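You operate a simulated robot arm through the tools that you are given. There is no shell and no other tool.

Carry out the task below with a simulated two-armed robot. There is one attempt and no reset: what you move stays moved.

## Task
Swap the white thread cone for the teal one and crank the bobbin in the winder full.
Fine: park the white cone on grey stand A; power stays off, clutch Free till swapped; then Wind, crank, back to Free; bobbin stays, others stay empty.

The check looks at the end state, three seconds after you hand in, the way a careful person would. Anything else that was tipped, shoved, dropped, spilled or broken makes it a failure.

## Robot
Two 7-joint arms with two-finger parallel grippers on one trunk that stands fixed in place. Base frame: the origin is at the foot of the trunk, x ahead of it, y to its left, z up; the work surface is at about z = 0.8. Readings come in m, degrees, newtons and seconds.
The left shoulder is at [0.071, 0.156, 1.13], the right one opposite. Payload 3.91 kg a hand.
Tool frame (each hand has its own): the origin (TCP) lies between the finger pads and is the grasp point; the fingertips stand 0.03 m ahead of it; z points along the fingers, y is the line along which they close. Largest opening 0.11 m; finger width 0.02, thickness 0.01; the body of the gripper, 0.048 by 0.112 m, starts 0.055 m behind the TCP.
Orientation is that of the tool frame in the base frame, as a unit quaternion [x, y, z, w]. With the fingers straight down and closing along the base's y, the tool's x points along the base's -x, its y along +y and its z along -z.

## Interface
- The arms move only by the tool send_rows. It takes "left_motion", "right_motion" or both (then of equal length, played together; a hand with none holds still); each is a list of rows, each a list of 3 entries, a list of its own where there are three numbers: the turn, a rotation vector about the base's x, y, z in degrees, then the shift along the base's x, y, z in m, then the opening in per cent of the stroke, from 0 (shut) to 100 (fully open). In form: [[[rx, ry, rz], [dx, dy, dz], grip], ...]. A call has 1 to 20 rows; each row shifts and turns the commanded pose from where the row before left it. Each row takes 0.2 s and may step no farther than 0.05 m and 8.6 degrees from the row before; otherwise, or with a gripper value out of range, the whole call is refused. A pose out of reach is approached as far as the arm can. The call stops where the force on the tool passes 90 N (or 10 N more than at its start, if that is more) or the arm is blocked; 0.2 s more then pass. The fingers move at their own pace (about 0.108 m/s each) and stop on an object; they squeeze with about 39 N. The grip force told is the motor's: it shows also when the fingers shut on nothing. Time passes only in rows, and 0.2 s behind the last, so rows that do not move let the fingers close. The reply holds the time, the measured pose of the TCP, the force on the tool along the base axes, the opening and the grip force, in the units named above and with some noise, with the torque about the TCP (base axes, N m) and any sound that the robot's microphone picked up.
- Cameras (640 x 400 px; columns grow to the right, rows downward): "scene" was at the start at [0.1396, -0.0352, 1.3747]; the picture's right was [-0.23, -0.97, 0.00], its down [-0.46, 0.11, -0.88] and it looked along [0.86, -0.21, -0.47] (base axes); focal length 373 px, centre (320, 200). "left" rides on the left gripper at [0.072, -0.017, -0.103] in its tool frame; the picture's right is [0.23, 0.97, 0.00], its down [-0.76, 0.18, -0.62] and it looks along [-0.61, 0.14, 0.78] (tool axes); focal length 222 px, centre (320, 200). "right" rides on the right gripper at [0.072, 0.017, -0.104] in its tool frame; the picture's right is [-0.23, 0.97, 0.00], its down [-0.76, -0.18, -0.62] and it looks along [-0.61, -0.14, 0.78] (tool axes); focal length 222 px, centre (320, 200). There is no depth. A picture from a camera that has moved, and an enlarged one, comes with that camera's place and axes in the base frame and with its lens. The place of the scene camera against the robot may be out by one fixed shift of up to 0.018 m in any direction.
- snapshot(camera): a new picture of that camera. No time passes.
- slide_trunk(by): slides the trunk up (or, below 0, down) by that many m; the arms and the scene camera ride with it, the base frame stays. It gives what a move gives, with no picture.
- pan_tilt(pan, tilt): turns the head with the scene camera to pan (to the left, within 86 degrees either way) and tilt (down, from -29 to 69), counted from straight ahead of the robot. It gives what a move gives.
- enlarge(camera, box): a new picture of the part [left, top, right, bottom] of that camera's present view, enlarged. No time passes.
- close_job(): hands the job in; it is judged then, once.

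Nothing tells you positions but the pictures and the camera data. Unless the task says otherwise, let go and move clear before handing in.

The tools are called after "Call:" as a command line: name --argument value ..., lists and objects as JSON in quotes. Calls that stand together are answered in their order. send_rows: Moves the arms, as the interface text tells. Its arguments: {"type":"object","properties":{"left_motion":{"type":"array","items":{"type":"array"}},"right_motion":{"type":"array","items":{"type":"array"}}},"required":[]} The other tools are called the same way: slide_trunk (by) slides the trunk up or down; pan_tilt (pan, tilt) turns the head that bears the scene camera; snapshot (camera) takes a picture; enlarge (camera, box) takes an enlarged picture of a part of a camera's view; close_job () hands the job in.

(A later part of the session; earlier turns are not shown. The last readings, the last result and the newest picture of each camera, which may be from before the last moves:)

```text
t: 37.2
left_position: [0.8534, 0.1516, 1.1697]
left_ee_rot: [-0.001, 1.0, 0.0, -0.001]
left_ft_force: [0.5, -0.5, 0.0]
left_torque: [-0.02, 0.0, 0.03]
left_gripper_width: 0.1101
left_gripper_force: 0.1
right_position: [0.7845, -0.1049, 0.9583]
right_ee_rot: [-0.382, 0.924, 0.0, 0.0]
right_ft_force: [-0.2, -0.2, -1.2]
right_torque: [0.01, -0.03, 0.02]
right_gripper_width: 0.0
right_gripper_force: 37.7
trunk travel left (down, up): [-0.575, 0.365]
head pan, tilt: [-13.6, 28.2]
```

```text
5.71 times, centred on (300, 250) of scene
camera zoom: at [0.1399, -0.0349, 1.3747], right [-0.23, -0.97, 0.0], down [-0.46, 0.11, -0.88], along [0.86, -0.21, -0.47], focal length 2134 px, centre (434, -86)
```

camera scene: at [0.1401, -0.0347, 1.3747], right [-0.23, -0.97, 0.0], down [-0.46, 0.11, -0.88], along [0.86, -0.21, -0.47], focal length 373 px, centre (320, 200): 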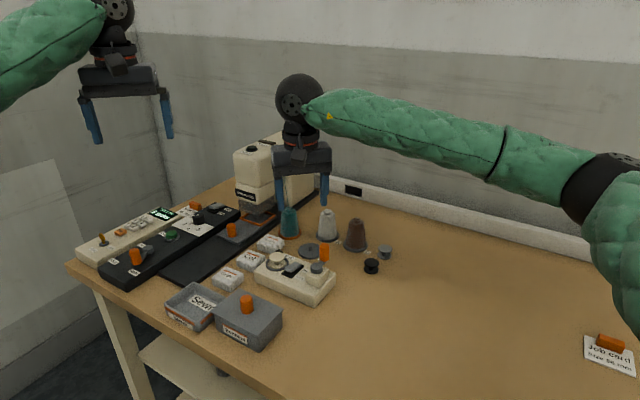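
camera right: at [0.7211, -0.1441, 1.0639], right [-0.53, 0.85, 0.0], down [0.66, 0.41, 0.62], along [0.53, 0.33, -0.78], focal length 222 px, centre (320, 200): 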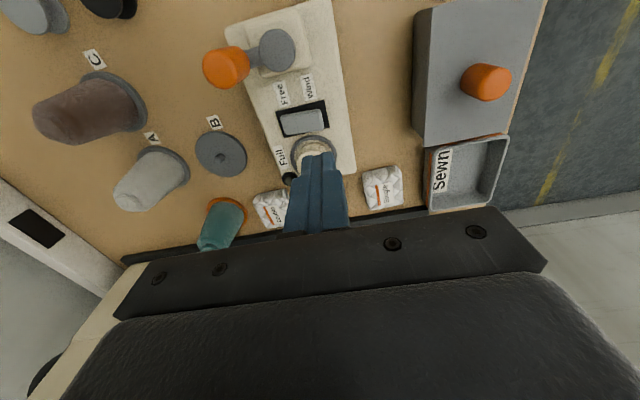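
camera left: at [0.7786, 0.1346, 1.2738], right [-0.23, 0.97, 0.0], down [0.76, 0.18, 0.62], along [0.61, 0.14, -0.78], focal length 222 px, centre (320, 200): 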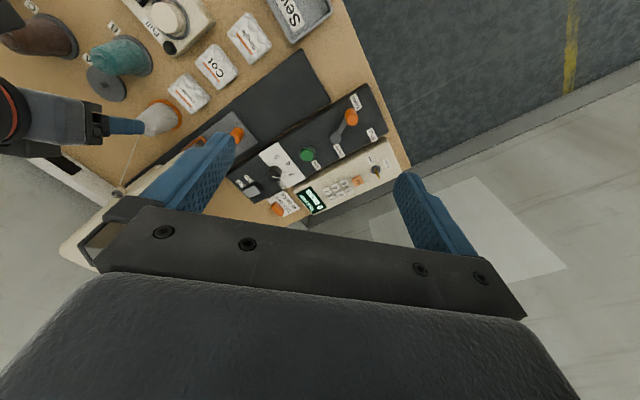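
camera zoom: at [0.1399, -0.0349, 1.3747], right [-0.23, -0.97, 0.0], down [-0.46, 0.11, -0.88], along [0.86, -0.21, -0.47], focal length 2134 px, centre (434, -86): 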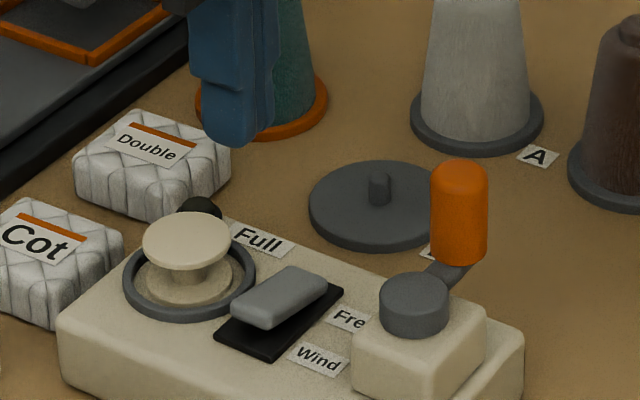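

Alignment confirmed: the fingertip sits 16 mm from the pivot on the Wind side and about 7 mm clear of the bobbin ring. I'll descend to just above, then press in small steps.

Call:
send_rows --right_motion '[[[0, 0, 0], [0, 0, -0.025], 0], [[0, 0, 0], [0, 0, -0.02], 0], [[0, 0, 0], [0, 0, -0.012], 0], [[0, 0, 0], [0, 0, 0], 0]]'

Call:
enlarge --camera "scene" --box '[265, 225, 335, 295]'

Call:
enlarge --camera "right" --box '[200, 20, 400, 200]'

```text
t: 38.2
left_position: [0.8517, 0.1538, 1.1693]
left_ee_rot: [0.0, 1.0, 0.0, 0.0]
left_ft_force: [0.5, -0.4, 1.3]
left_torque: [0.0, 0.03, -0.05]
left_gripper_width: 0.1099
left_gripper_force: 0.0
right_position: [0.7827, -0.1048, 0.903]
right_ee_rot: [-0.383, 0.924, 0.0, 0.0]
right_ft_force: [0.4, -0.3, 0.1]
right_torque: [0.04, 0.0, 0.0]
right_gripper_width: 0.0002
right_gripper_force: 37.8
trunk travel left (down, up): [-0.575, 0.365]
head pan, tilt: [-13.6, 28.2]
```

```text
5.71 times, centred on (300, 260) of scene
camera zoom: at [0.1396, -0.0349, 1.3748], right [-0.23, -0.97, 0.0], down [-0.46, 0.11, -0.88], along [0.86, -0.21, -0.47], focal length 2134 px, centre (434, -143)
```

zoom: 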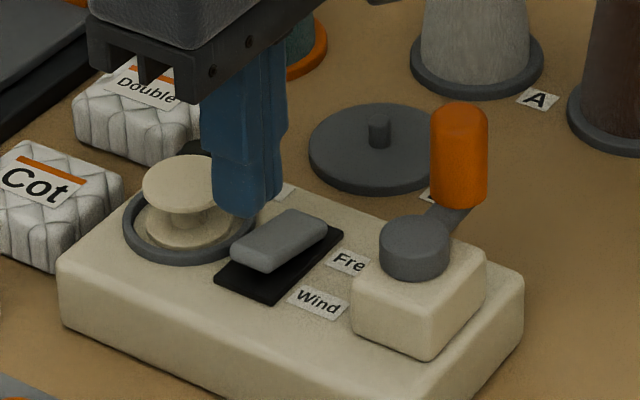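

```text
2.22 times, centred on (300, 110) of right
camera zoom: at [0.7207, -0.145, 1.0072], right [-0.53, 0.85, 0.0], down [0.66, 0.41, 0.62], along [0.53, 0.33, -0.78], focal length 494 px, centre (364, 400)
```

zoom: 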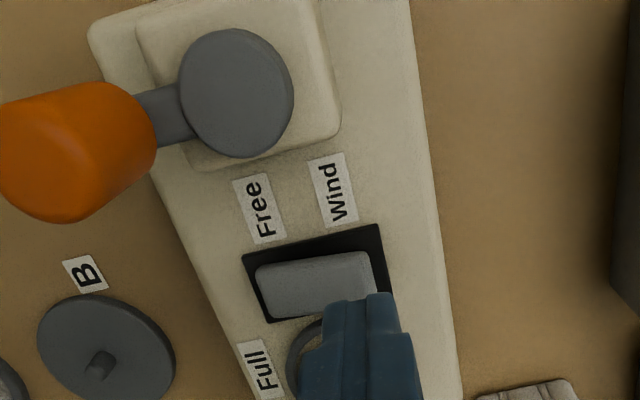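

Call:
send_rows --right_motion '[[[0, 0, 0], [0, 0, -0.007], 0], [[0, 0, 0], [0, 0, -0.005], 0], [[0, 0, 0], [0, 0, -0.003], 0], [[0, 0, 0], [0, 0, -0.002], 0], [[0, 0, 0], [0, 0, -0.002], 0], [[0, 0, 0], [0, 0, -0.002], 0], [[0, 0, 0], [0, 0, 0], 0]]'

Call:
enlarge --camera "scene" --box '[265, 225, 335, 295]'

Call:
enlarge --camera "right" --box '[200, 20, 400, 200]'

```text
t: 39.8
left_position: [0.8516, 0.154, 1.1706]
left_ee_rot: [0.0, 1.0, 0.0, 0.0]
left_ft_force: [0.0, -0.6, -0.4]
left_torque: [-0.02, 0.01, -0.05]
left_gripper_width: 0.11
left_gripper_force: 0.2
right_position: [0.784, -0.1053, 0.8835]
right_ee_rot: [-0.382, 0.924, 0.0, 0.0]
right_ft_force: [-0.8, 0.0, 1.2]
right_torque: [0.0, 0.01, 0.01]
right_gripper_width: 0.0
right_gripper_force: 37.7
trunk travel left (down, up): [-0.575, 0.365]
head pan, tilt: [-13.6, 28.2]
```

```text
5.71 times, centred on (300, 260) of scene
camera zoom: at [0.1396, -0.035, 1.3748], right [-0.23, -0.97, 0.0], down [-0.46, 0.11, -0.88], along [0.86, -0.21, -0.47], focal length 2134 px, centre (434, -143)
```

zoom: 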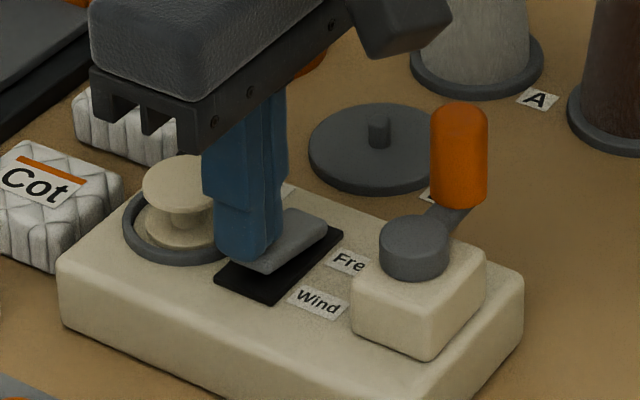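

```text
2.22 times, centred on (300, 110) of right
camera zoom: at [0.7207, -0.1446, 0.9865], right [-0.53, 0.85, 0.0], down [0.66, 0.41, 0.62], along [0.53, 0.33, -0.78], focal length 494 px, centre (364, 400)
```

zoom: 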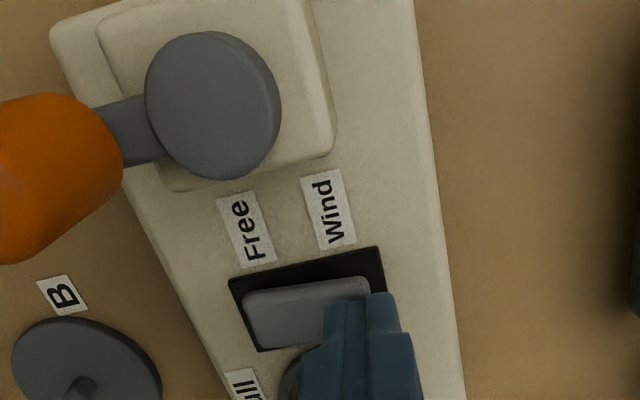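

Call:
send_rows --right_motion '[[[0, 0, 0], [0, 0, -0.0015], 0], [[0, 0, 0], [0, 0, -0.0015], 0], [[0, 0, 0], [0, 0, -0.0015], 0], [[0, 0, 0], [0, 0, 0], 0]]'

Call:
enlarge --camera "scene" --box '[265, 225, 335, 295]'

Call:
enlarge --camera "right" --box '[200, 20, 400, 200]'

```text
t: 40.8
left_position: [0.8517, 0.1522, 1.1697]
left_ee_rot: [0.0, 1.0, -0.001, -0.001]
left_ft_force: [0.2, -0.1, -0.5]
left_torque: [0.03, -0.01, -0.01]
left_gripper_width: 0.1099
left_gripper_force: 0.0
right_position: [0.784, -0.1048, 0.877]
right_ee_rot: [-0.382, 0.924, -0.001, 0.001]
right_ft_force: [0.6, -0.5, -0.4]
right_torque: [-0.02, 0.02, 0.02]
right_gripper_width: 0.0
right_gripper_force: 37.7
trunk travel left (down, up): [-0.575, 0.365]
head pan, tilt: [-13.6, 28.2]
```

```text
5.71 times, centred on (300, 260) of scene
camera zoom: at [0.1397, -0.035, 1.3747], right [-0.23, -0.97, 0.0], down [-0.46, 0.11, -0.88], along [0.86, -0.21, -0.47], focal length 2134 px, centre (434, -143)
```

zoom: 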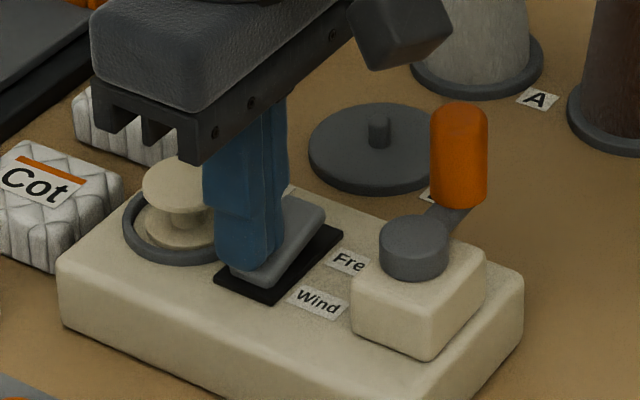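

```text
2.22 times, centred on (300, 110) of right
camera zoom: at [0.7209, -0.1448, 0.9818], right [-0.53, 0.85, 0.0], down [0.67, 0.41, 0.62], along [0.53, 0.33, -0.78], focal length 494 px, centre (364, 400)
```

zoom: 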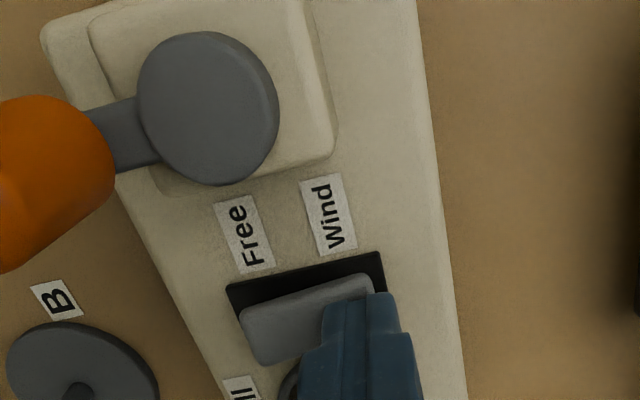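

The rocker flipped: the Wind end is down and the Free end is up. I'll raise the hand and verify.

Call:
send_rows --right_motion '[[[0, 0, 0], [0, 0, 0.01], 0], [[0, 0, 0], [0, 0, 0.03], 0], [[0, 0, 0], [0, 0, 0.04], 0], [[0, 0, 0], [0, 0, 0.03], 0], [[0, 0, 0], [0, 0, 0], 0]]'

Call:
enlarge --camera "scene" --box '[255, 225, 345, 305]'

Call:
enlarge --camera "right" --box '[200, 20, 400, 200]'

```text
t: 42.0
left_position: [0.8532, 0.1531, 1.1711]
left_ee_rot: [0.0, 1.0, 0.0, -0.001]
left_ft_force: [0.0, 0.5, 0.3]
left_torque: [-0.02, 0.02, -0.02]
left_gripper_width: 0.11
left_gripper_force: 0.2
right_position: [0.7854, -0.1048, 0.9887]
right_ee_rot: [-0.383, 0.924, 0.001, -0.002]
right_ft_force: [-0.9, 0.9, -0.5]
right_torque: [-0.01, 0.01, 0.0]
right_gripper_width: 0.0
right_gripper_force: 37.6
trunk travel left (down, up): [-0.575, 0.365]
head pan, tilt: [-13.6, 28.2]
```

```text
5.00 times, centred on (300, 265) of scene
camera zoom: at [0.14, -0.0351, 1.3747], right [-0.23, -0.97, 0.0], down [-0.46, 0.11, -0.88], along [0.86, -0.21, -0.47], focal length 1867 px, centre (420, -125)
```

zoom: 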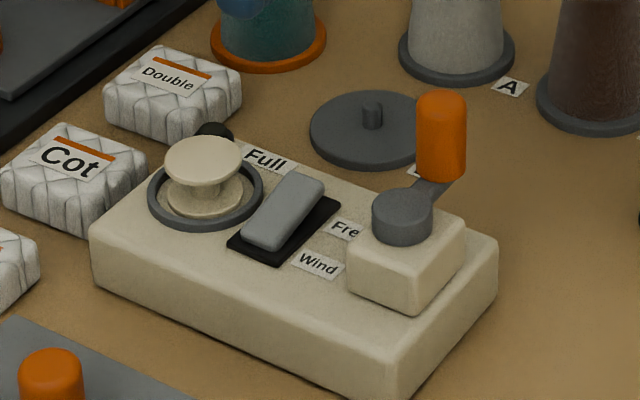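

```text
2.22 times, centred on (300, 110) of right
camera zoom: at [0.7224, -0.1454, 1.0921], right [-0.53, 0.85, 0.0], down [0.67, 0.41, 0.62], along [0.53, 0.33, -0.78], focal length 494 px, centre (364, 400)
```

zoom: 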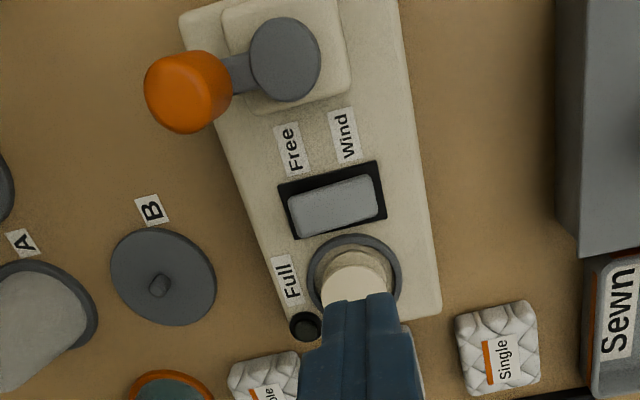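

The clutch is now on Wind. Next I'll yaw back, open to 55 mm and hover over the crank knob at about (0.7755, -0.185, top 0.911).

Call:
send_rows --right_motion '[[[0, 0, -7.5], [-0.0015, -0.0133, 0], 50], [[0, 0, -7.5], [-0.0015, -0.0133, 0], 50], [[0, 0, -7.5], [-0.0015, -0.0133, 0], 50], [[0, 0, -7.5], [-0.0015, -0.0133, 0], 50], [[0, 0, -7.5], [-0.0015, -0.0133, 0], 50], [[0, 0, -7.5], [-0.0015, -0.0133, 0], 50], [[0, 0, 0], [0, 0, -0.02], 50], [[0, 0, 0], [0, 0, 0], 50]]'

Call:
snapshot --camera "right"

Call:
enlarge --camera "right" --box '[240, 30, 400, 180]'

Call:
enlarge --camera "scene" --box '[270, 205, 370, 305]'

```text
t: 43.8
left_position: [0.8517, 0.1516, 1.1696]
left_ee_rot: [0.0, 1.0, 0.0, 0.0]
left_ft_force: [-0.4, -0.9, 0.3]
left_torque: [0.02, -0.02, 0.0]
left_gripper_width: 0.1104
left_gripper_force: 0.2
right_position: [0.7747, -0.1842, 0.9679]
right_ee_rot: [0.001, 1.0, 0.0, 0.0]
right_ft_force: [-0.5, -0.3, 0.1]
right_torque: [-0.02, -0.01, -0.02]
right_gripper_width: 0.0551
right_gripper_force: 0.1
trunk travel left (down, up): [-0.575, 0.365]
head pan, tilt: [-13.6, 28.2]
```

```text
taken
camera right: at [0.7027, -0.1683, 1.072], right [0.23, 0.97, 0.0], down [0.76, -0.18, 0.62], along [0.61, -0.14, -0.78], focal length 222 px, centre (320, 200)
```

right: 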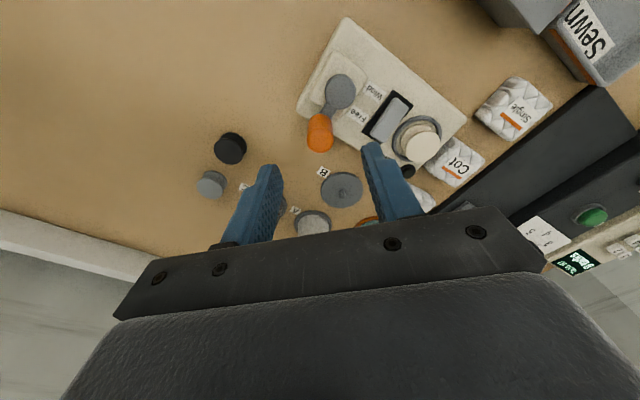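

```text
2.67 times, centred on (320, 105) of right
camera zoom: at [0.7027, -0.1683, 1.072], right [0.23, 0.97, 0.0], down [0.76, -0.18, 0.62], along [0.61, -0.14, -0.78], focal length 592 px, centre (320, 453)
```

zoom: 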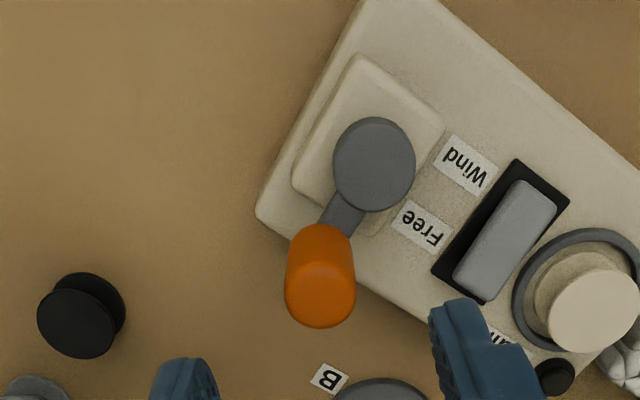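

```text
4.00 times, centred on (320, 255) of scene
camera zoom: at [0.1392, -0.035, 1.3748], right [-0.23, -0.97, 0.0], down [-0.46, 0.11, -0.88], along [0.86, -0.21, -0.47], focal length 1494 px, centre (320, -20)
```

zoom: 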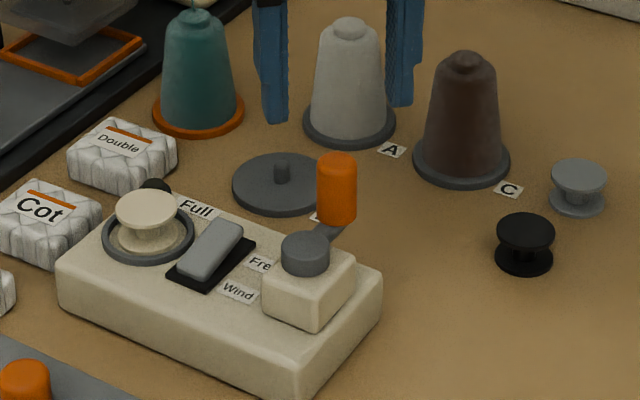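

The knob is centred between the fingers. I'll lower to z ≈ 0.914, which keeps the tips above the hub, and close on it.

Call:
send_rows --right_motion '[[[0, 0, 0], [0, 0, -0.02], 50], [[0, 0, 0], [0, 0, -0.02], 50], [[0, 0, 0], [0, 0, -0.014], 50], [[0, 0, 0], [0, 0, 0], 50]]'

Call:
snapshot --camera "right"

Call:
enlarge --camera "scene" --box '[270, 205, 370, 305]'

```text
t: 44.8
left_position: [0.852, 0.1527, 1.169]
left_ee_rot: [0.0, 1.0, -0.001, 0.0]
left_ft_force: [0.3, 0.5, -0.2]
left_torque: [0.0, 0.0, 0.03]
left_gripper_width: 0.1102
left_gripper_force: 0.1
right_position: [0.7748, -0.1849, 0.9143]
right_ee_rot: [-0.001, 1.0, 0.0, -0.001]
right_ft_force: [-0.5, 1.1, -0.8]
right_torque: [-0.01, 0.02, 0.01]
right_gripper_width: 0.0552
right_gripper_force: 0.1
trunk travel left (down, up): [-0.575, 0.365]
head pan, tilt: [-13.6, 28.2]
```

```text
taken
camera right: at [0.7029, -0.1685, 1.0181], right [0.23, 0.97, 0.0], down [0.76, -0.18, 0.62], along [0.61, -0.14, -0.78], focal length 222 px, centre (320, 200)
```

right: 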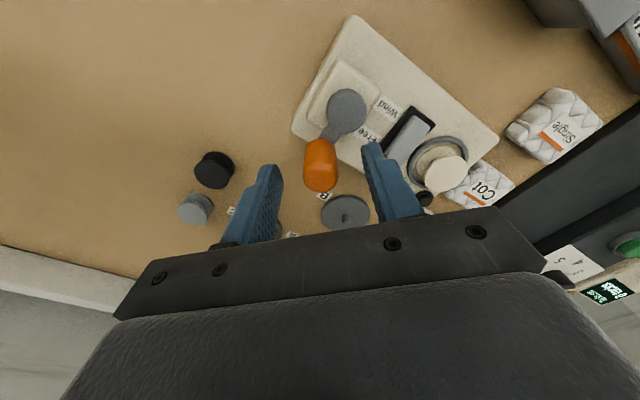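

```text
4.00 times, centred on (320, 255) of scene
camera zoom: at [0.1395, -0.0349, 1.3748], right [-0.23, -0.97, 0.0], down [-0.46, 0.11, -0.88], along [0.86, -0.21, -0.47], focal length 1494 px, centre (320, -20)
```

zoom: 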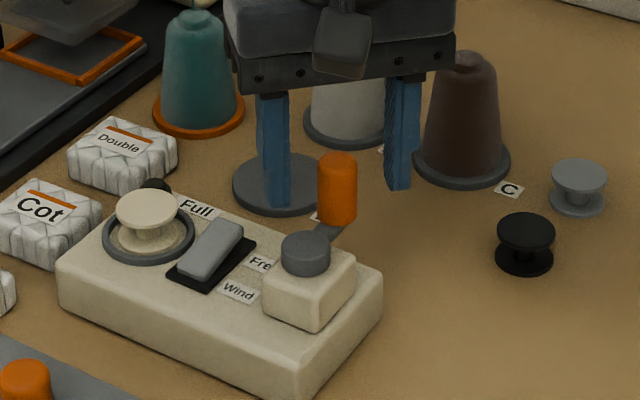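

Call:
send_rows --right_motion '[[[0, 0, 0], [-0.002, 0, 0], 40], [[0, 0, 0], [0, 0, 0], 25], [[0, 0, 0], [0, 0, 0], 10], [[0, 0, 0], [0, 0, 0], 10], [[0, 0, 0], [0, 0, 0], 10]]'

Call:
snapshot --camera "right"

Call:
enlarge --camera "scene" --box '[270, 205, 370, 305]'

```text
t: 46.0
left_position: [0.852, 0.1525, 1.1696]
left_ee_rot: [0.0, 1.0, 0.0, -0.001]
left_ft_force: [0.3, -0.9, 0.2]
left_torque: [0.02, -0.01, -0.01]
left_gripper_width: 0.1103
left_gripper_force: 0.1
right_position: [0.7736, -0.184, 0.9145]
right_ee_rot: [-0.001, 1.0, 0.0, 0.0]
right_ft_force: [0.0, 0.3, 1.1]
right_torque: [0.03, 0.01, -0.02]
right_gripper_width: 0.0209
right_gripper_force: 45.1
trunk travel left (down, up): [-0.575, 0.365]
head pan, tilt: [-13.6, 28.2]
```

```text
taken
camera right: at [0.7009, -0.1684, 1.0182], right [0.23, 0.97, 0.0], down [0.76, -0.18, 0.62], along [0.61, -0.14, -0.78], focal length 222 px, centre (320, 200)
```

right: 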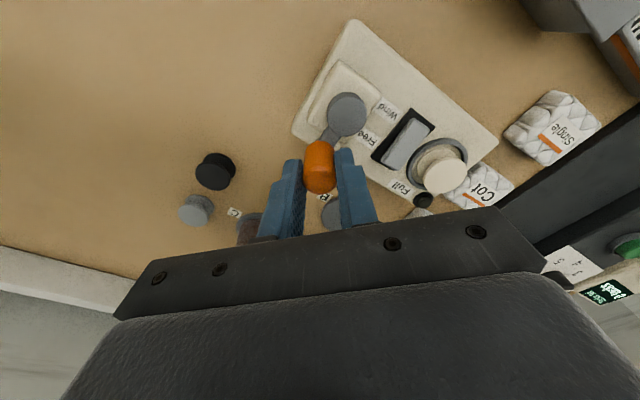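

```text
4.00 times, centred on (320, 255) of scene
camera zoom: at [0.1396, -0.0349, 1.3748], right [-0.23, -0.97, 0.0], down [-0.46, 0.11, -0.88], along [0.86, -0.21, -0.47], focal length 1494 px, centre (320, -20)
```

zoom: 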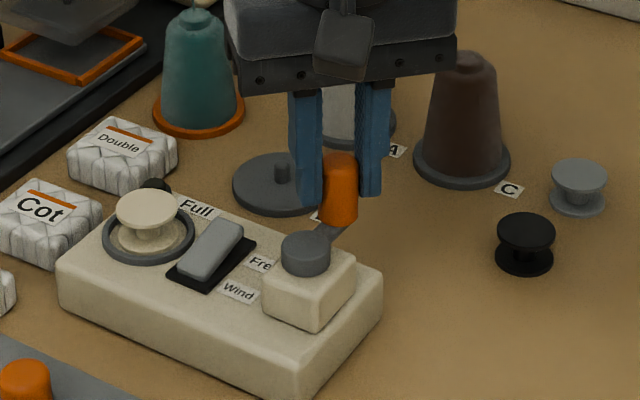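

Knob gripped (0.021 m wide). I'll try the first 45° clockwise seen from above and watch the forces.

Call:
send_rows --right_motion '[[[0, 0, 0], [-0.00682, -0.00505, 0], 10], [[0, 0, 0], [-0.0079, -0.0031, 0], 10], [[0, 0, 0], [-0.00843, -0.00097, 0], 10], [[0, 0, 0], [0, 0, 0], 10]]'

Call:
snapshot --camera "right"

Call:
enlarge --camera "scene" --box '[270, 205, 370, 305]'

```text
t: 47.0
left_position: [0.8521, 0.1539, 1.17]
left_ee_rot: [0.0, 1.0, 0.0, 0.0]
left_ft_force: [0.6, -0.1, 0.2]
left_torque: [0.02, 0.04, 0.05]
left_gripper_width: 0.11
left_gripper_force: 0.0
right_position: [0.7491, -0.1929, 0.9134]
right_ee_rot: [0.0, 1.0, 0.0, 0.0]
right_ft_force: [0.0, 4.3, 1.9]
right_torque: [0.08, -0.16, 0.03]
right_gripper_width: 0.0209
right_gripper_force: 45.0
trunk travel left (down, up): [-0.575, 0.365]
head pan, tilt: [-13.6, 28.2]
```

```text
taken
camera right: at [0.6774, -0.1772, 1.0181], right [0.23, 0.97, 0.0], down [0.76, -0.18, 0.62], along [0.61, -0.14, -0.78], focal length 222 px, centre (320, 200)
```

right: 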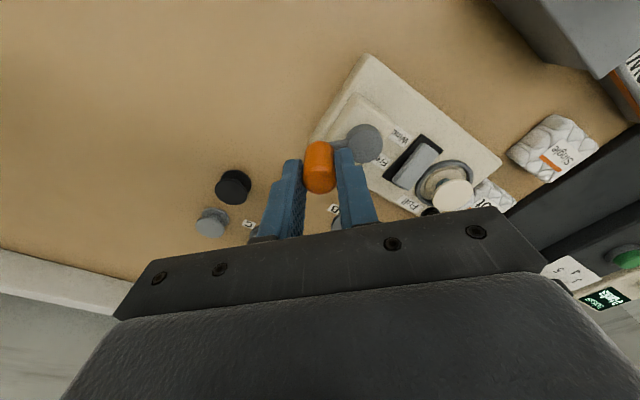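

```text
4.00 times, centred on (320, 255) of scene
camera zoom: at [0.1396, -0.0345, 1.3748], right [-0.23, -0.97, 0.0], down [-0.46, 0.11, -0.88], along [0.86, -0.21, -0.47], focal length 1494 px, centre (320, -20)
```

zoom: 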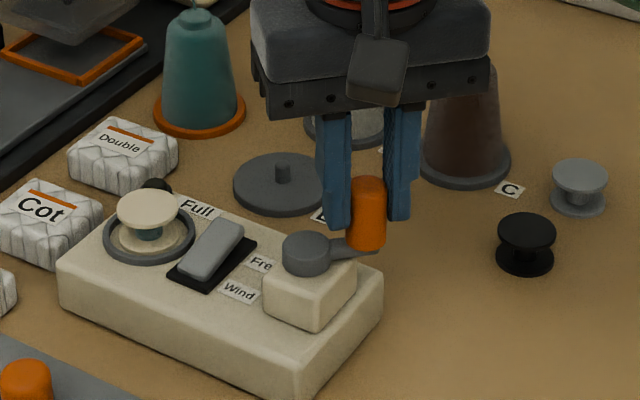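

It turns and teal thread is appearing on the bobbin, so clockwise works. The true radius is about 32 mm. I'll continue half a turn.

Call:
send_rows --right_motion '[[[0, 0, 0], [-0.01098, 0.00284, 0], 10], [[0, 0, 0], [-0.00959, 0.00576, 0], 10], [[0, 0, 0], [-0.00703, 0.00869, 0], 10], [[0, 0, 0], [-0.00364, 0.01057, 0], 10], [[0, 0, 0], [0.00019, 0.01118, 0], 10], [[0, 0, 0], [0.00401, 0.01044, 0], 10], [[0, 0, 0], [0.00734, 0.00844, 0], 10], [[0, 0, 0], [0.00978, 0.00543, 0], 10], [[0, 0, 0], [0.01104, 0.00175, 0], 10]]'

Call:
snapshot --camera "right"

Call:
enlarge --camera "scene" --box '[250, 205, 350, 305]'

```text
t: 49.0
left_position: [0.8527, 0.151, 1.1696]
left_ee_rot: [-0.001, 1.0, 0.0, 0.0]
left_ft_force: [-0.6, -0.5, -1.5]
left_torque: [0.0, 0.01, -0.02]
left_gripper_width: 0.1101
left_gripper_force: 0.1
right_position: [0.7507, -0.128, 0.9141]
right_ee_rot: [0.001, 1.0, -0.001, -0.002]
right_ft_force: [-0.3, -13.4, 1.9]
right_torque: [-0.33, 0.38, 0.03]
right_gripper_width: 0.0205
right_gripper_force: 45.0
trunk travel left (down, up): [-0.575, 0.365]
head pan, tilt: [-13.6, 28.2]
```

```text
taken
camera right: at [0.6785, -0.1132, 1.0182], right [0.23, 0.97, 0.0], down [0.76, -0.18, 0.62], along [0.61, -0.14, -0.78], focal length 222 px, centre (320, 200)
```

right: 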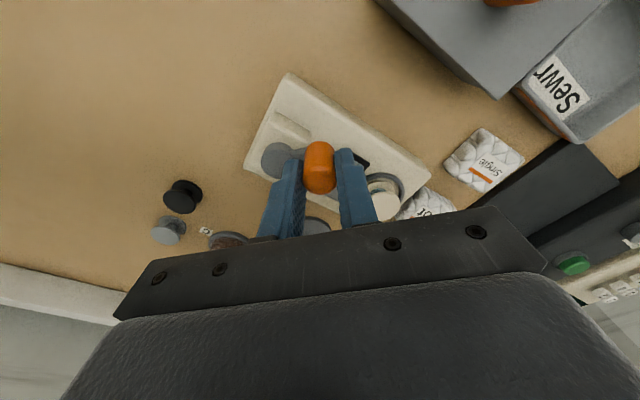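

```text
4.00 times, centred on (300, 255) of scene
camera zoom: at [0.1396, -0.0363, 1.3747], right [-0.24, -0.97, 0.0], down [-0.46, 0.11, -0.88], along [0.86, -0.21, -0.47], focal length 1494 px, centre (400, -20)
```

zoom: 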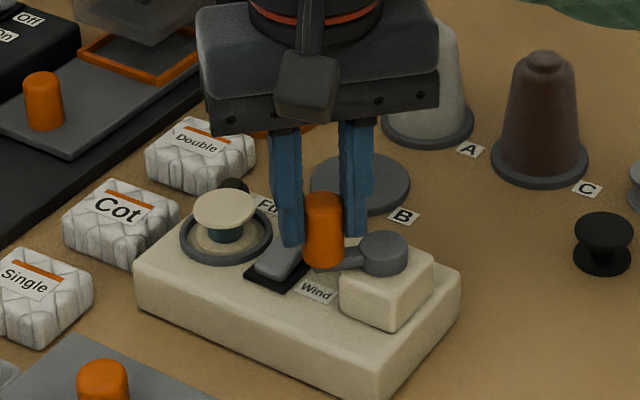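

The bobbin is filling. Force on the far side says my circle is slightly too large, so I'll tighten it to a 30.5 mm radius and recentre as I continue.

Call:
send_rows --right_motion '[[[0, 0, 0], [0.0118, -0.0051, 0], 10], [[0, 0, 0], [0.00908, -0.00546, 0], 10], [[0, 0, 0], [0.00666, -0.00823, 0], 10], [[0, 0, 0], [0.00345, -0.01001, 0], 10], [[0, 0, 0], [0, 0, 0], 10]]'

Call:
enlarge --camera "scene" --box '[250, 205, 350, 305]'

```text
t: 50.2
left_position: [0.8524, 0.1527, 1.1696]
left_ee_rot: [0.0, 1.0, 0.0, -0.001]
left_ft_force: [-0.1, -0.1, -0.3]
left_torque: [-0.05, 0.01, 0.02]
left_gripper_width: 0.1101
left_gripper_force: 0.1
right_position: [0.7828, -0.1572, 0.9137]
right_ee_rot: [0.001, 1.0, 0.0, 0.0]
right_ft_force: [13.5, 2.2, 8.6]
right_torque: [-0.01, -0.53, 0.0]
right_gripper_width: 0.0209
right_gripper_force: 45.1
trunk travel left (down, up): [-0.575, 0.365]
head pan, tilt: [-13.6, 28.2]
```

```text
4.00 times, centred on (300, 255) of scene
camera zoom: at [0.1402, -0.0345, 1.3748], right [-0.23, -0.97, 0.0], down [-0.46, 0.11, -0.88], along [0.86, -0.21, -0.47], focal length 1494 px, centre (400, -20)
```

zoom: 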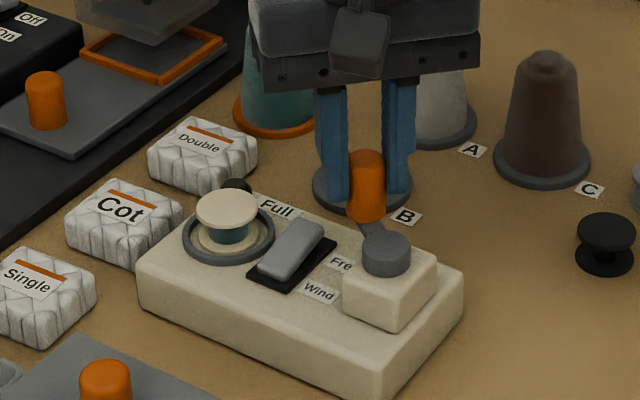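

Call:
send_rows --right_motion '[[[0, 0, 0], [0.0006, -0.0102, 0], 10], [[0, 0, 0], [-0.00395, -0.01028, 0], 10], [[0, 0, 0], [-0.00723, -0.00831, 0], 10], [[0, 0, 0], [-0.00963, -0.00535, 0], 10], [[0, 0, 0], [-0.01087, -0.00172, 0], 10], [[0, 0, 0], [-0.01081, 0.00211, 0], 10], [[0, 0, 0], [-0.00944, 0.00567, 0], 10], [[0, 0, 0], [-0.00692, 0.00856, 0], 10], [[0, 0, 0], [-0.00358, 0.01041, 0], 10]]'

Call:
snapshot --camera "right"

Call:
enlarge --camera "scene" --box '[250, 205, 350, 305]'

```text
t: 52.2
left_position: [0.8524, 0.152, 1.1695]
left_ee_rot: [0.0, 1.0, 0.0, 0.0]
left_ft_force: [-0.2, 0.1, -0.4]
left_torque: [0.02, -0.02, 0.01]
left_gripper_width: 0.11
left_gripper_force: 0.1
right_position: [0.7188, -0.1647, 0.9154]
right_ee_rot: [0.0, 1.0, 0.0, -0.001]
right_ft_force: [-8.1, -0.8, -1.2]
right_torque: [0.04, 0.22, -0.03]
right_gripper_width: 0.0206
right_gripper_force: 44.8
trunk travel left (down, up): [-0.575, 0.365]
head pan, tilt: [-13.6, 28.2]
```

```text
taken
camera right: at [0.647, -0.1493, 1.0182], right [0.23, 0.97, 0.0], down [0.76, -0.18, 0.62], along [0.61, -0.14, -0.78], focal length 222 px, centre (320, 200)
```

right: 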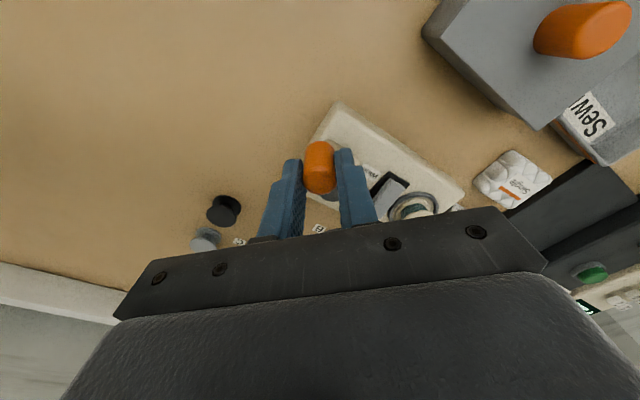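

```text
4.00 times, centred on (300, 255) of scene
camera zoom: at [0.1391, -0.0346, 1.3747], right [-0.23, -0.97, 0.0], down [-0.46, 0.11, -0.88], along [0.86, -0.21, -0.47], focal length 1494 px, centre (400, -20)
```

zoom: 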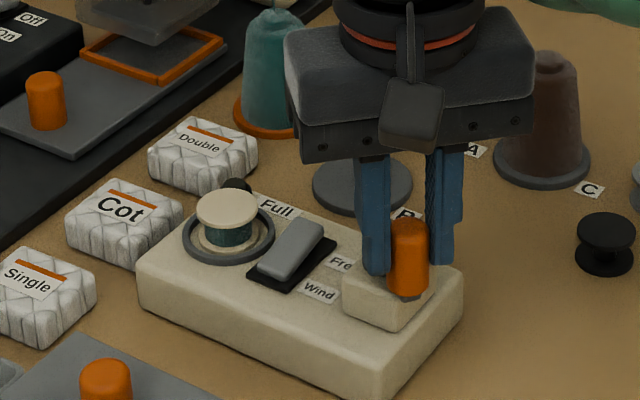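

The knob remains well held and thread is building on the bobbin. I'll do a full turn per call and check the Full lamp.

Call:
send_rows --right_motion '[[[0, 0, 0], [0.00019, 0.01101, 0], 10], [[0, 0, 0], [0.00395, 0.01028, 0], 10], [[0, 0, 0], [0.00723, 0.00831, 0], 10], [[0, 0, 0], [0.00963, 0.00535, 0], 10], [[0, 0, 0], [0.01087, 0.00172, 0], 10], [[0, 0, 0], [0.01081, -0.00211, 0], 10], [[0, 0, 0], [0.00944, -0.00567, 0], 10], [[0, 0, 0], [0.00692, -0.00856, 0], 10], [[0, 0, 0], [0.00358, -0.01041, 0], 10], [[0, 0, 0], [-0.00019, -0.01101, 0], 10], [[0, 0, 0], [-0.00395, -0.01028, 0], 10], [[0, 0, 0], [-0.00723, -0.00831, 0], 10], [[0, 0, 0], [-0.00963, -0.00535, 0], 10], [[0, 0, 0], [-0.01087, -0.00172, 0], 10], [[0, 0, 0], [-0.01081, 0.00211, 0], 10], [[0, 0, 0], [-0.00944, 0.00567, 0], 10], [[0, 0, 0], [-0.00692, 0.00856, 0], 10], [[0, 0, 0], [-0.00358, 0.01041, 0], 10]]'

Call:
snapshot --camera "right"

Call:
enlarge --camera "scene" --box '[250, 205, 350, 305]'

```text
t: 56.0
left_position: [0.8521, 0.1527, 1.1694]
left_ee_rot: [0.0, 1.0, 0.0, 0.0]
left_ft_force: [0.4, -0.3, 0.0]
left_torque: [-0.02, -0.01, 0.0]
left_gripper_width: 0.1101
left_gripper_force: 0.1
right_position: [0.7178, -0.1644, 0.9157]
right_ee_rot: [-0.001, 1.0, -0.001, 0.0]
right_ft_force: [-8.5, -0.8, -6.2]
right_torque: [-0.06, 0.15, 0.02]
right_gripper_width: 0.0209
right_gripper_force: 45.0
trunk travel left (down, up): [-0.575, 0.365]
head pan, tilt: [-13.6, 28.2]
```

```text
taken
camera right: at [0.647, -0.1493, 1.0182], right [0.23, 0.97, 0.0], down [0.76, -0.18, 0.62], along [0.61, -0.14, -0.78], focal length 222 px, centre (320, 200)
```

right: 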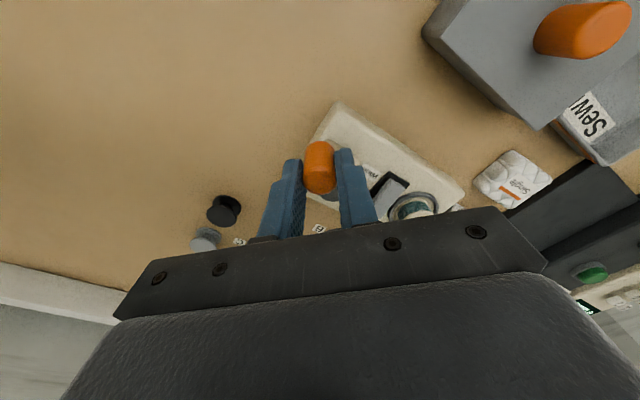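

```text
4.00 times, centred on (300, 255) of scene
camera zoom: at [0.1395, -0.0347, 1.3746], right [-0.23, -0.97, 0.0], down [-0.46, 0.11, -0.88], along [0.86, -0.21, -0.47], focal length 1494 px, centre (400, -20)
```

zoom: 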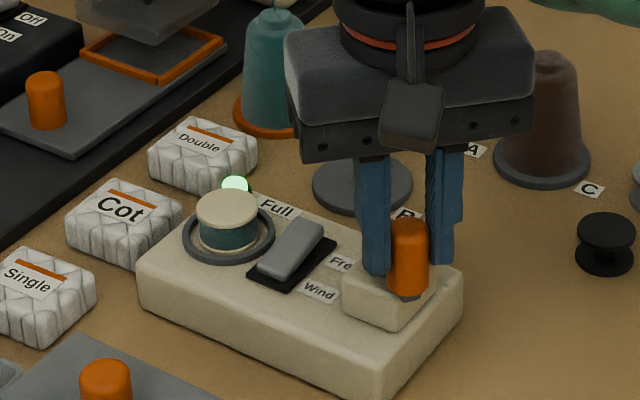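

Call:
enlarge --camera "scene" --box '[265, 240, 335, 285]'

Call:
enlarge --camera "left" --box '[80, 0, 260, 110]'

```text
8.89 times, centred on (300, 262) of scene
camera zoom: at [0.1395, -0.0347, 1.3746], right [-0.23, -0.97, 0.0], down [-0.46, 0.11, -0.88], along [0.86, -0.21, -0.47], focal length 3320 px, centre (498, -356)
```

zoom: 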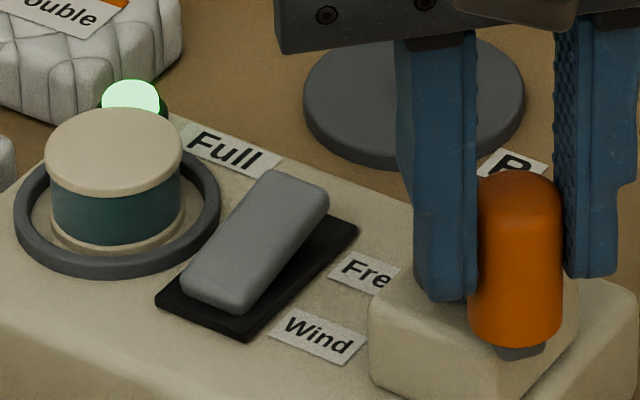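

```text
3.56 times, centred on (170, 55) of left
camera zoom: at [0.779, 0.1351, 1.2732], right [-0.23, 0.97, 0.0], down [0.76, 0.18, 0.62], along [0.61, 0.14, -0.78], focal length 790 px, centre (853, 716)
```

zoom: 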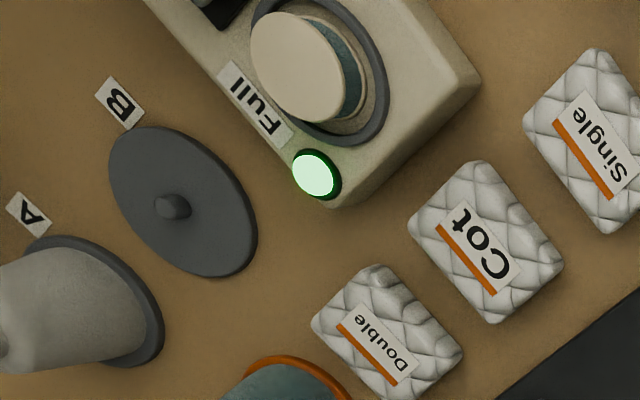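

The Full lamp is lit and the bobbin is full of teal. I'll stop cranking, release the knob and rise clear.

Call:
send_rows --right_motion '[[[0, 0, 0], [0, 0, 0], 20], [[0, 0, 0], [0, 0, 0], 30], [[0, 0, 0], [0, 0, 0], 45], [[0, 0, 0], [0, 0, 0], 45], [[0, 0, 0], [0, 0, 0.015], 45], [[0, 0, 0], [0, 0, 0.025], 45], [[0, 0, 0], [0, 0, 0.03], 45], [[0, 0, 0], [0, 0, 0.02], 45], [[0, 0, 0], [0, 0, 0], 45]]'

Call:
snapshot --camera "right"

Call:
enlarge --camera "scene" --box '[250, 205, 350, 305]'

```text
t: 58.0
left_position: [0.8523, 0.1526, 1.1701]
left_ee_rot: [0.0, 1.0, 0.0, -0.001]
left_ft_force: [-0.2, -0.1, -0.2]
left_torque: [0.0, -0.03, 0.04]
left_gripper_width: 0.1097
left_gripper_force: 0.1
right_position: [0.7204, -0.167, 1.0043]
right_ee_rot: [0.0, 1.0, -0.001, 0.0]
right_ft_force: [0.1, 0.0, 0.2]
right_torque: [-0.01, 0.0, -0.03]
right_gripper_width: 0.0494
right_gripper_force: 0.2
trunk travel left (down, up): [-0.575, 0.365]
head pan, tilt: [-13.6, 28.2]
```

```text
taken
camera right: at [0.648, -0.1503, 1.1085], right [0.23, 0.97, 0.0], down [0.76, -0.18, 0.62], along [0.61, -0.14, -0.78], focal length 222 px, centre (320, 200)
```

right: 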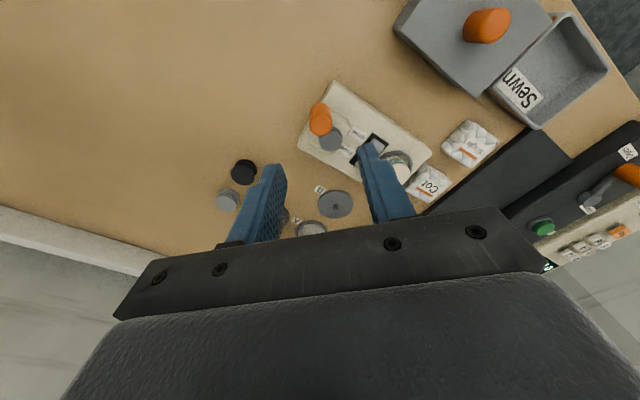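

```text
4.00 times, centred on (300, 255) of scene
camera zoom: at [0.1398, -0.0352, 1.3747], right [-0.23, -0.97, 0.0], down [-0.46, 0.11, -0.88], along [0.86, -0.21, -0.47], focal length 1494 px, centre (400, -20)
```

zoom: 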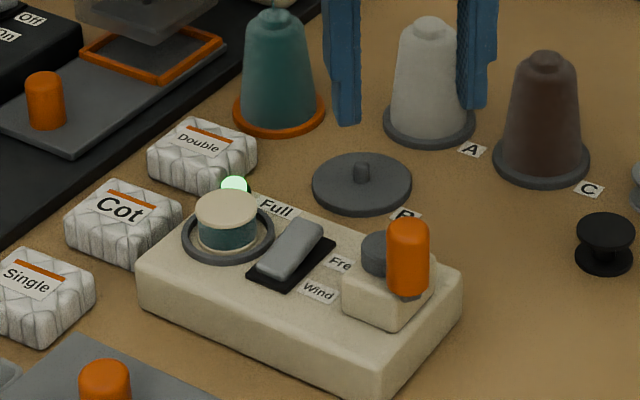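

Released cleanly. Next I'll move over the Free end of the rocker at about (0.806, -0.130) with the gripper closed and yawed 45°.

Call:
send_rows --right_motion '[[[0, 0, 7.5], [0.01425, 0.0061, -0.006], 20], [[0, 0, 7.5], [0.01425, 0.0061, -0.006], 0], [[0, 0, 7.5], [0.01425, 0.0061, -0.006], 0], [[0, 0, 7.5], [0.01425, 0.0061, -0.006], 0], [[0, 0, 7.5], [0.01425, 0.0061, -0.006], 0], [[0, 0, 7.5], [0.01425, 0.0061, -0.006], 0], [[0, 0, 0], [0, 0, 0], 0], [[0, 0, 0], [0, 0, 0], 0]]'

Call:
enlarge --camera "right" --box '[200, 20, 400, 180]'

Call:
enlarge --camera "scene" --box '[265, 205, 345, 295]'

```text
t: 59.8
left_position: [0.8524, 0.1532, 1.1692]
left_ee_rot: [0.0, 1.0, 0.0, -0.001]
left_ft_force: [0.2, -0.8, 0.3]
left_torque: [0.0, -0.04, -0.01]
left_gripper_width: 0.1097
left_gripper_force: 0.1
right_position: [0.8045, -0.129, 0.9675]
right_ee_rot: [-0.382, 0.924, 0.0, -0.001]
right_ft_force: [0.2, 0.3, 0.7]
right_torque: [0.0, 0.0, -0.02]
right_gripper_width: 0.0003
right_gripper_force: 37.7
trunk travel left (down, up): [-0.575, 0.365]
head pan, tilt: [-13.6, 28.2]
```

```text
2.50 times, centred on (300, 100) of right
camera zoom: at [0.7419, -0.1694, 1.0721], right [-0.53, 0.85, 0.0], down [0.66, 0.41, 0.62], along [0.53, 0.33, -0.78], focal length 555 px, centre (370, 450)
```

zoom: 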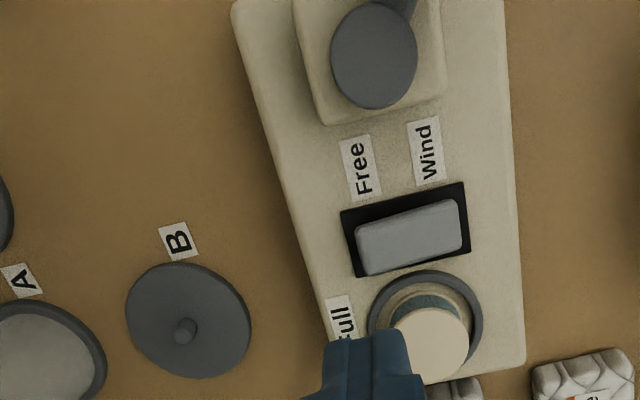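

```text
4.44 times, centred on (305, 250) of scene
camera zoom: at [0.14, -0.0348, 1.3747], right [-0.23, -0.97, 0.0], down [-0.46, 0.11, -0.88], along [0.86, -0.21, -0.47], focal length 1660 px, centre (387, -22)
```

zoom: 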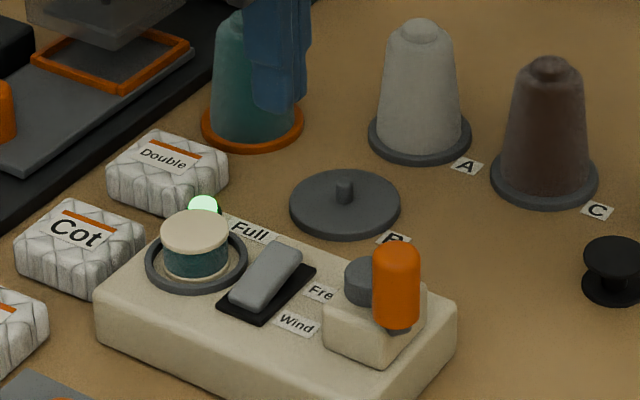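

Call:
send_rows --right_motion '[[[0, 0, 0], [0, 0, -0.025], 0], [[0, 0, 0], [0, 0, -0.025], 0], [[0, 0, 0], [0, 0, -0.015], 0], [[0, 0, 0], [0, 0, -0.007], 0], [[0, 0, 0], [0, 0, -0.004], 0], [[0, 0, 0], [0, 0, -0.003], 0], [[0, 0, 0], [0, 0, -0.002], 0], [[0, 0, 0], [0, 0, -0.002], 0], [[0, 0, 0], [0, 0, -0.002], 0], [[0, 0, 0], [0, 0, -0.0015], 0], [[0, 0, 0], [0, 0, -0.0015], 0], [[0, 0, 0], [0, 0, -0.0015], 0], [[0, 0, 0], [0, 0, 0], 0]]'

Call:
enlarge --camera "right" --box '[200, 20, 400, 180]'

Call:
enlarge --camera "scene" --box '[265, 205, 345, 295]'

```text
t: 62.6
left_position: [0.8525, 0.1512, 1.1692]
left_ee_rot: [0.0, 1.0, 0.0, 0.0]
left_ft_force: [-0.2, -0.5, -0.1]
left_torque: [0.03, -0.01, 0.03]
left_gripper_width: 0.1101
left_gripper_force: 0.0
right_position: [0.8049, -0.1288, 0.8787]
right_ee_rot: [-0.383, 0.924, 0.0, 0.001]
right_ft_force: [-0.7, -0.6, -0.2]
right_torque: [-0.02, 0.03, -0.02]
right_gripper_width: 0.0001
right_gripper_force: 37.9
trunk travel left (down, up): [-0.575, 0.365]
head pan, tilt: [-13.6, 28.2]
```

```text
2.50 times, centred on (300, 100) of right
camera zoom: at [0.7423, -0.1694, 0.982], right [-0.53, 0.85, 0.0], down [0.66, 0.41, 0.62], along [0.53, 0.33, -0.78], focal length 555 px, centre (370, 450)
```

zoom: 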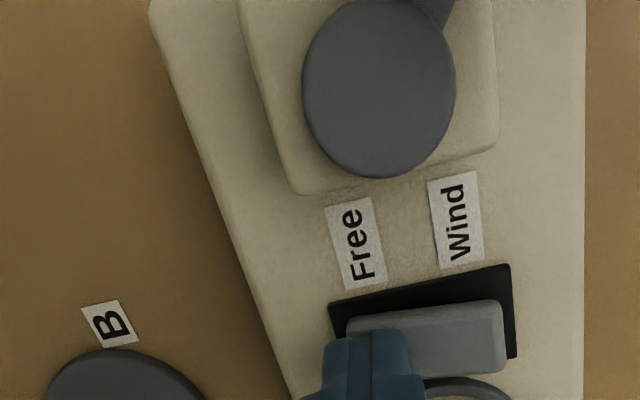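

```text
4.44 times, centred on (305, 250) of scene
camera zoom: at [0.1397, -0.035, 1.3747], right [-0.23, -0.97, 0.0], down [-0.46, 0.11, -0.88], along [0.86, -0.21, -0.47], focal length 1660 px, centre (387, -22)
```

zoom: 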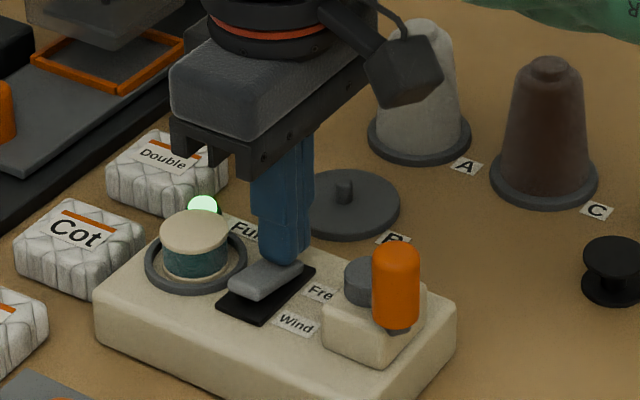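

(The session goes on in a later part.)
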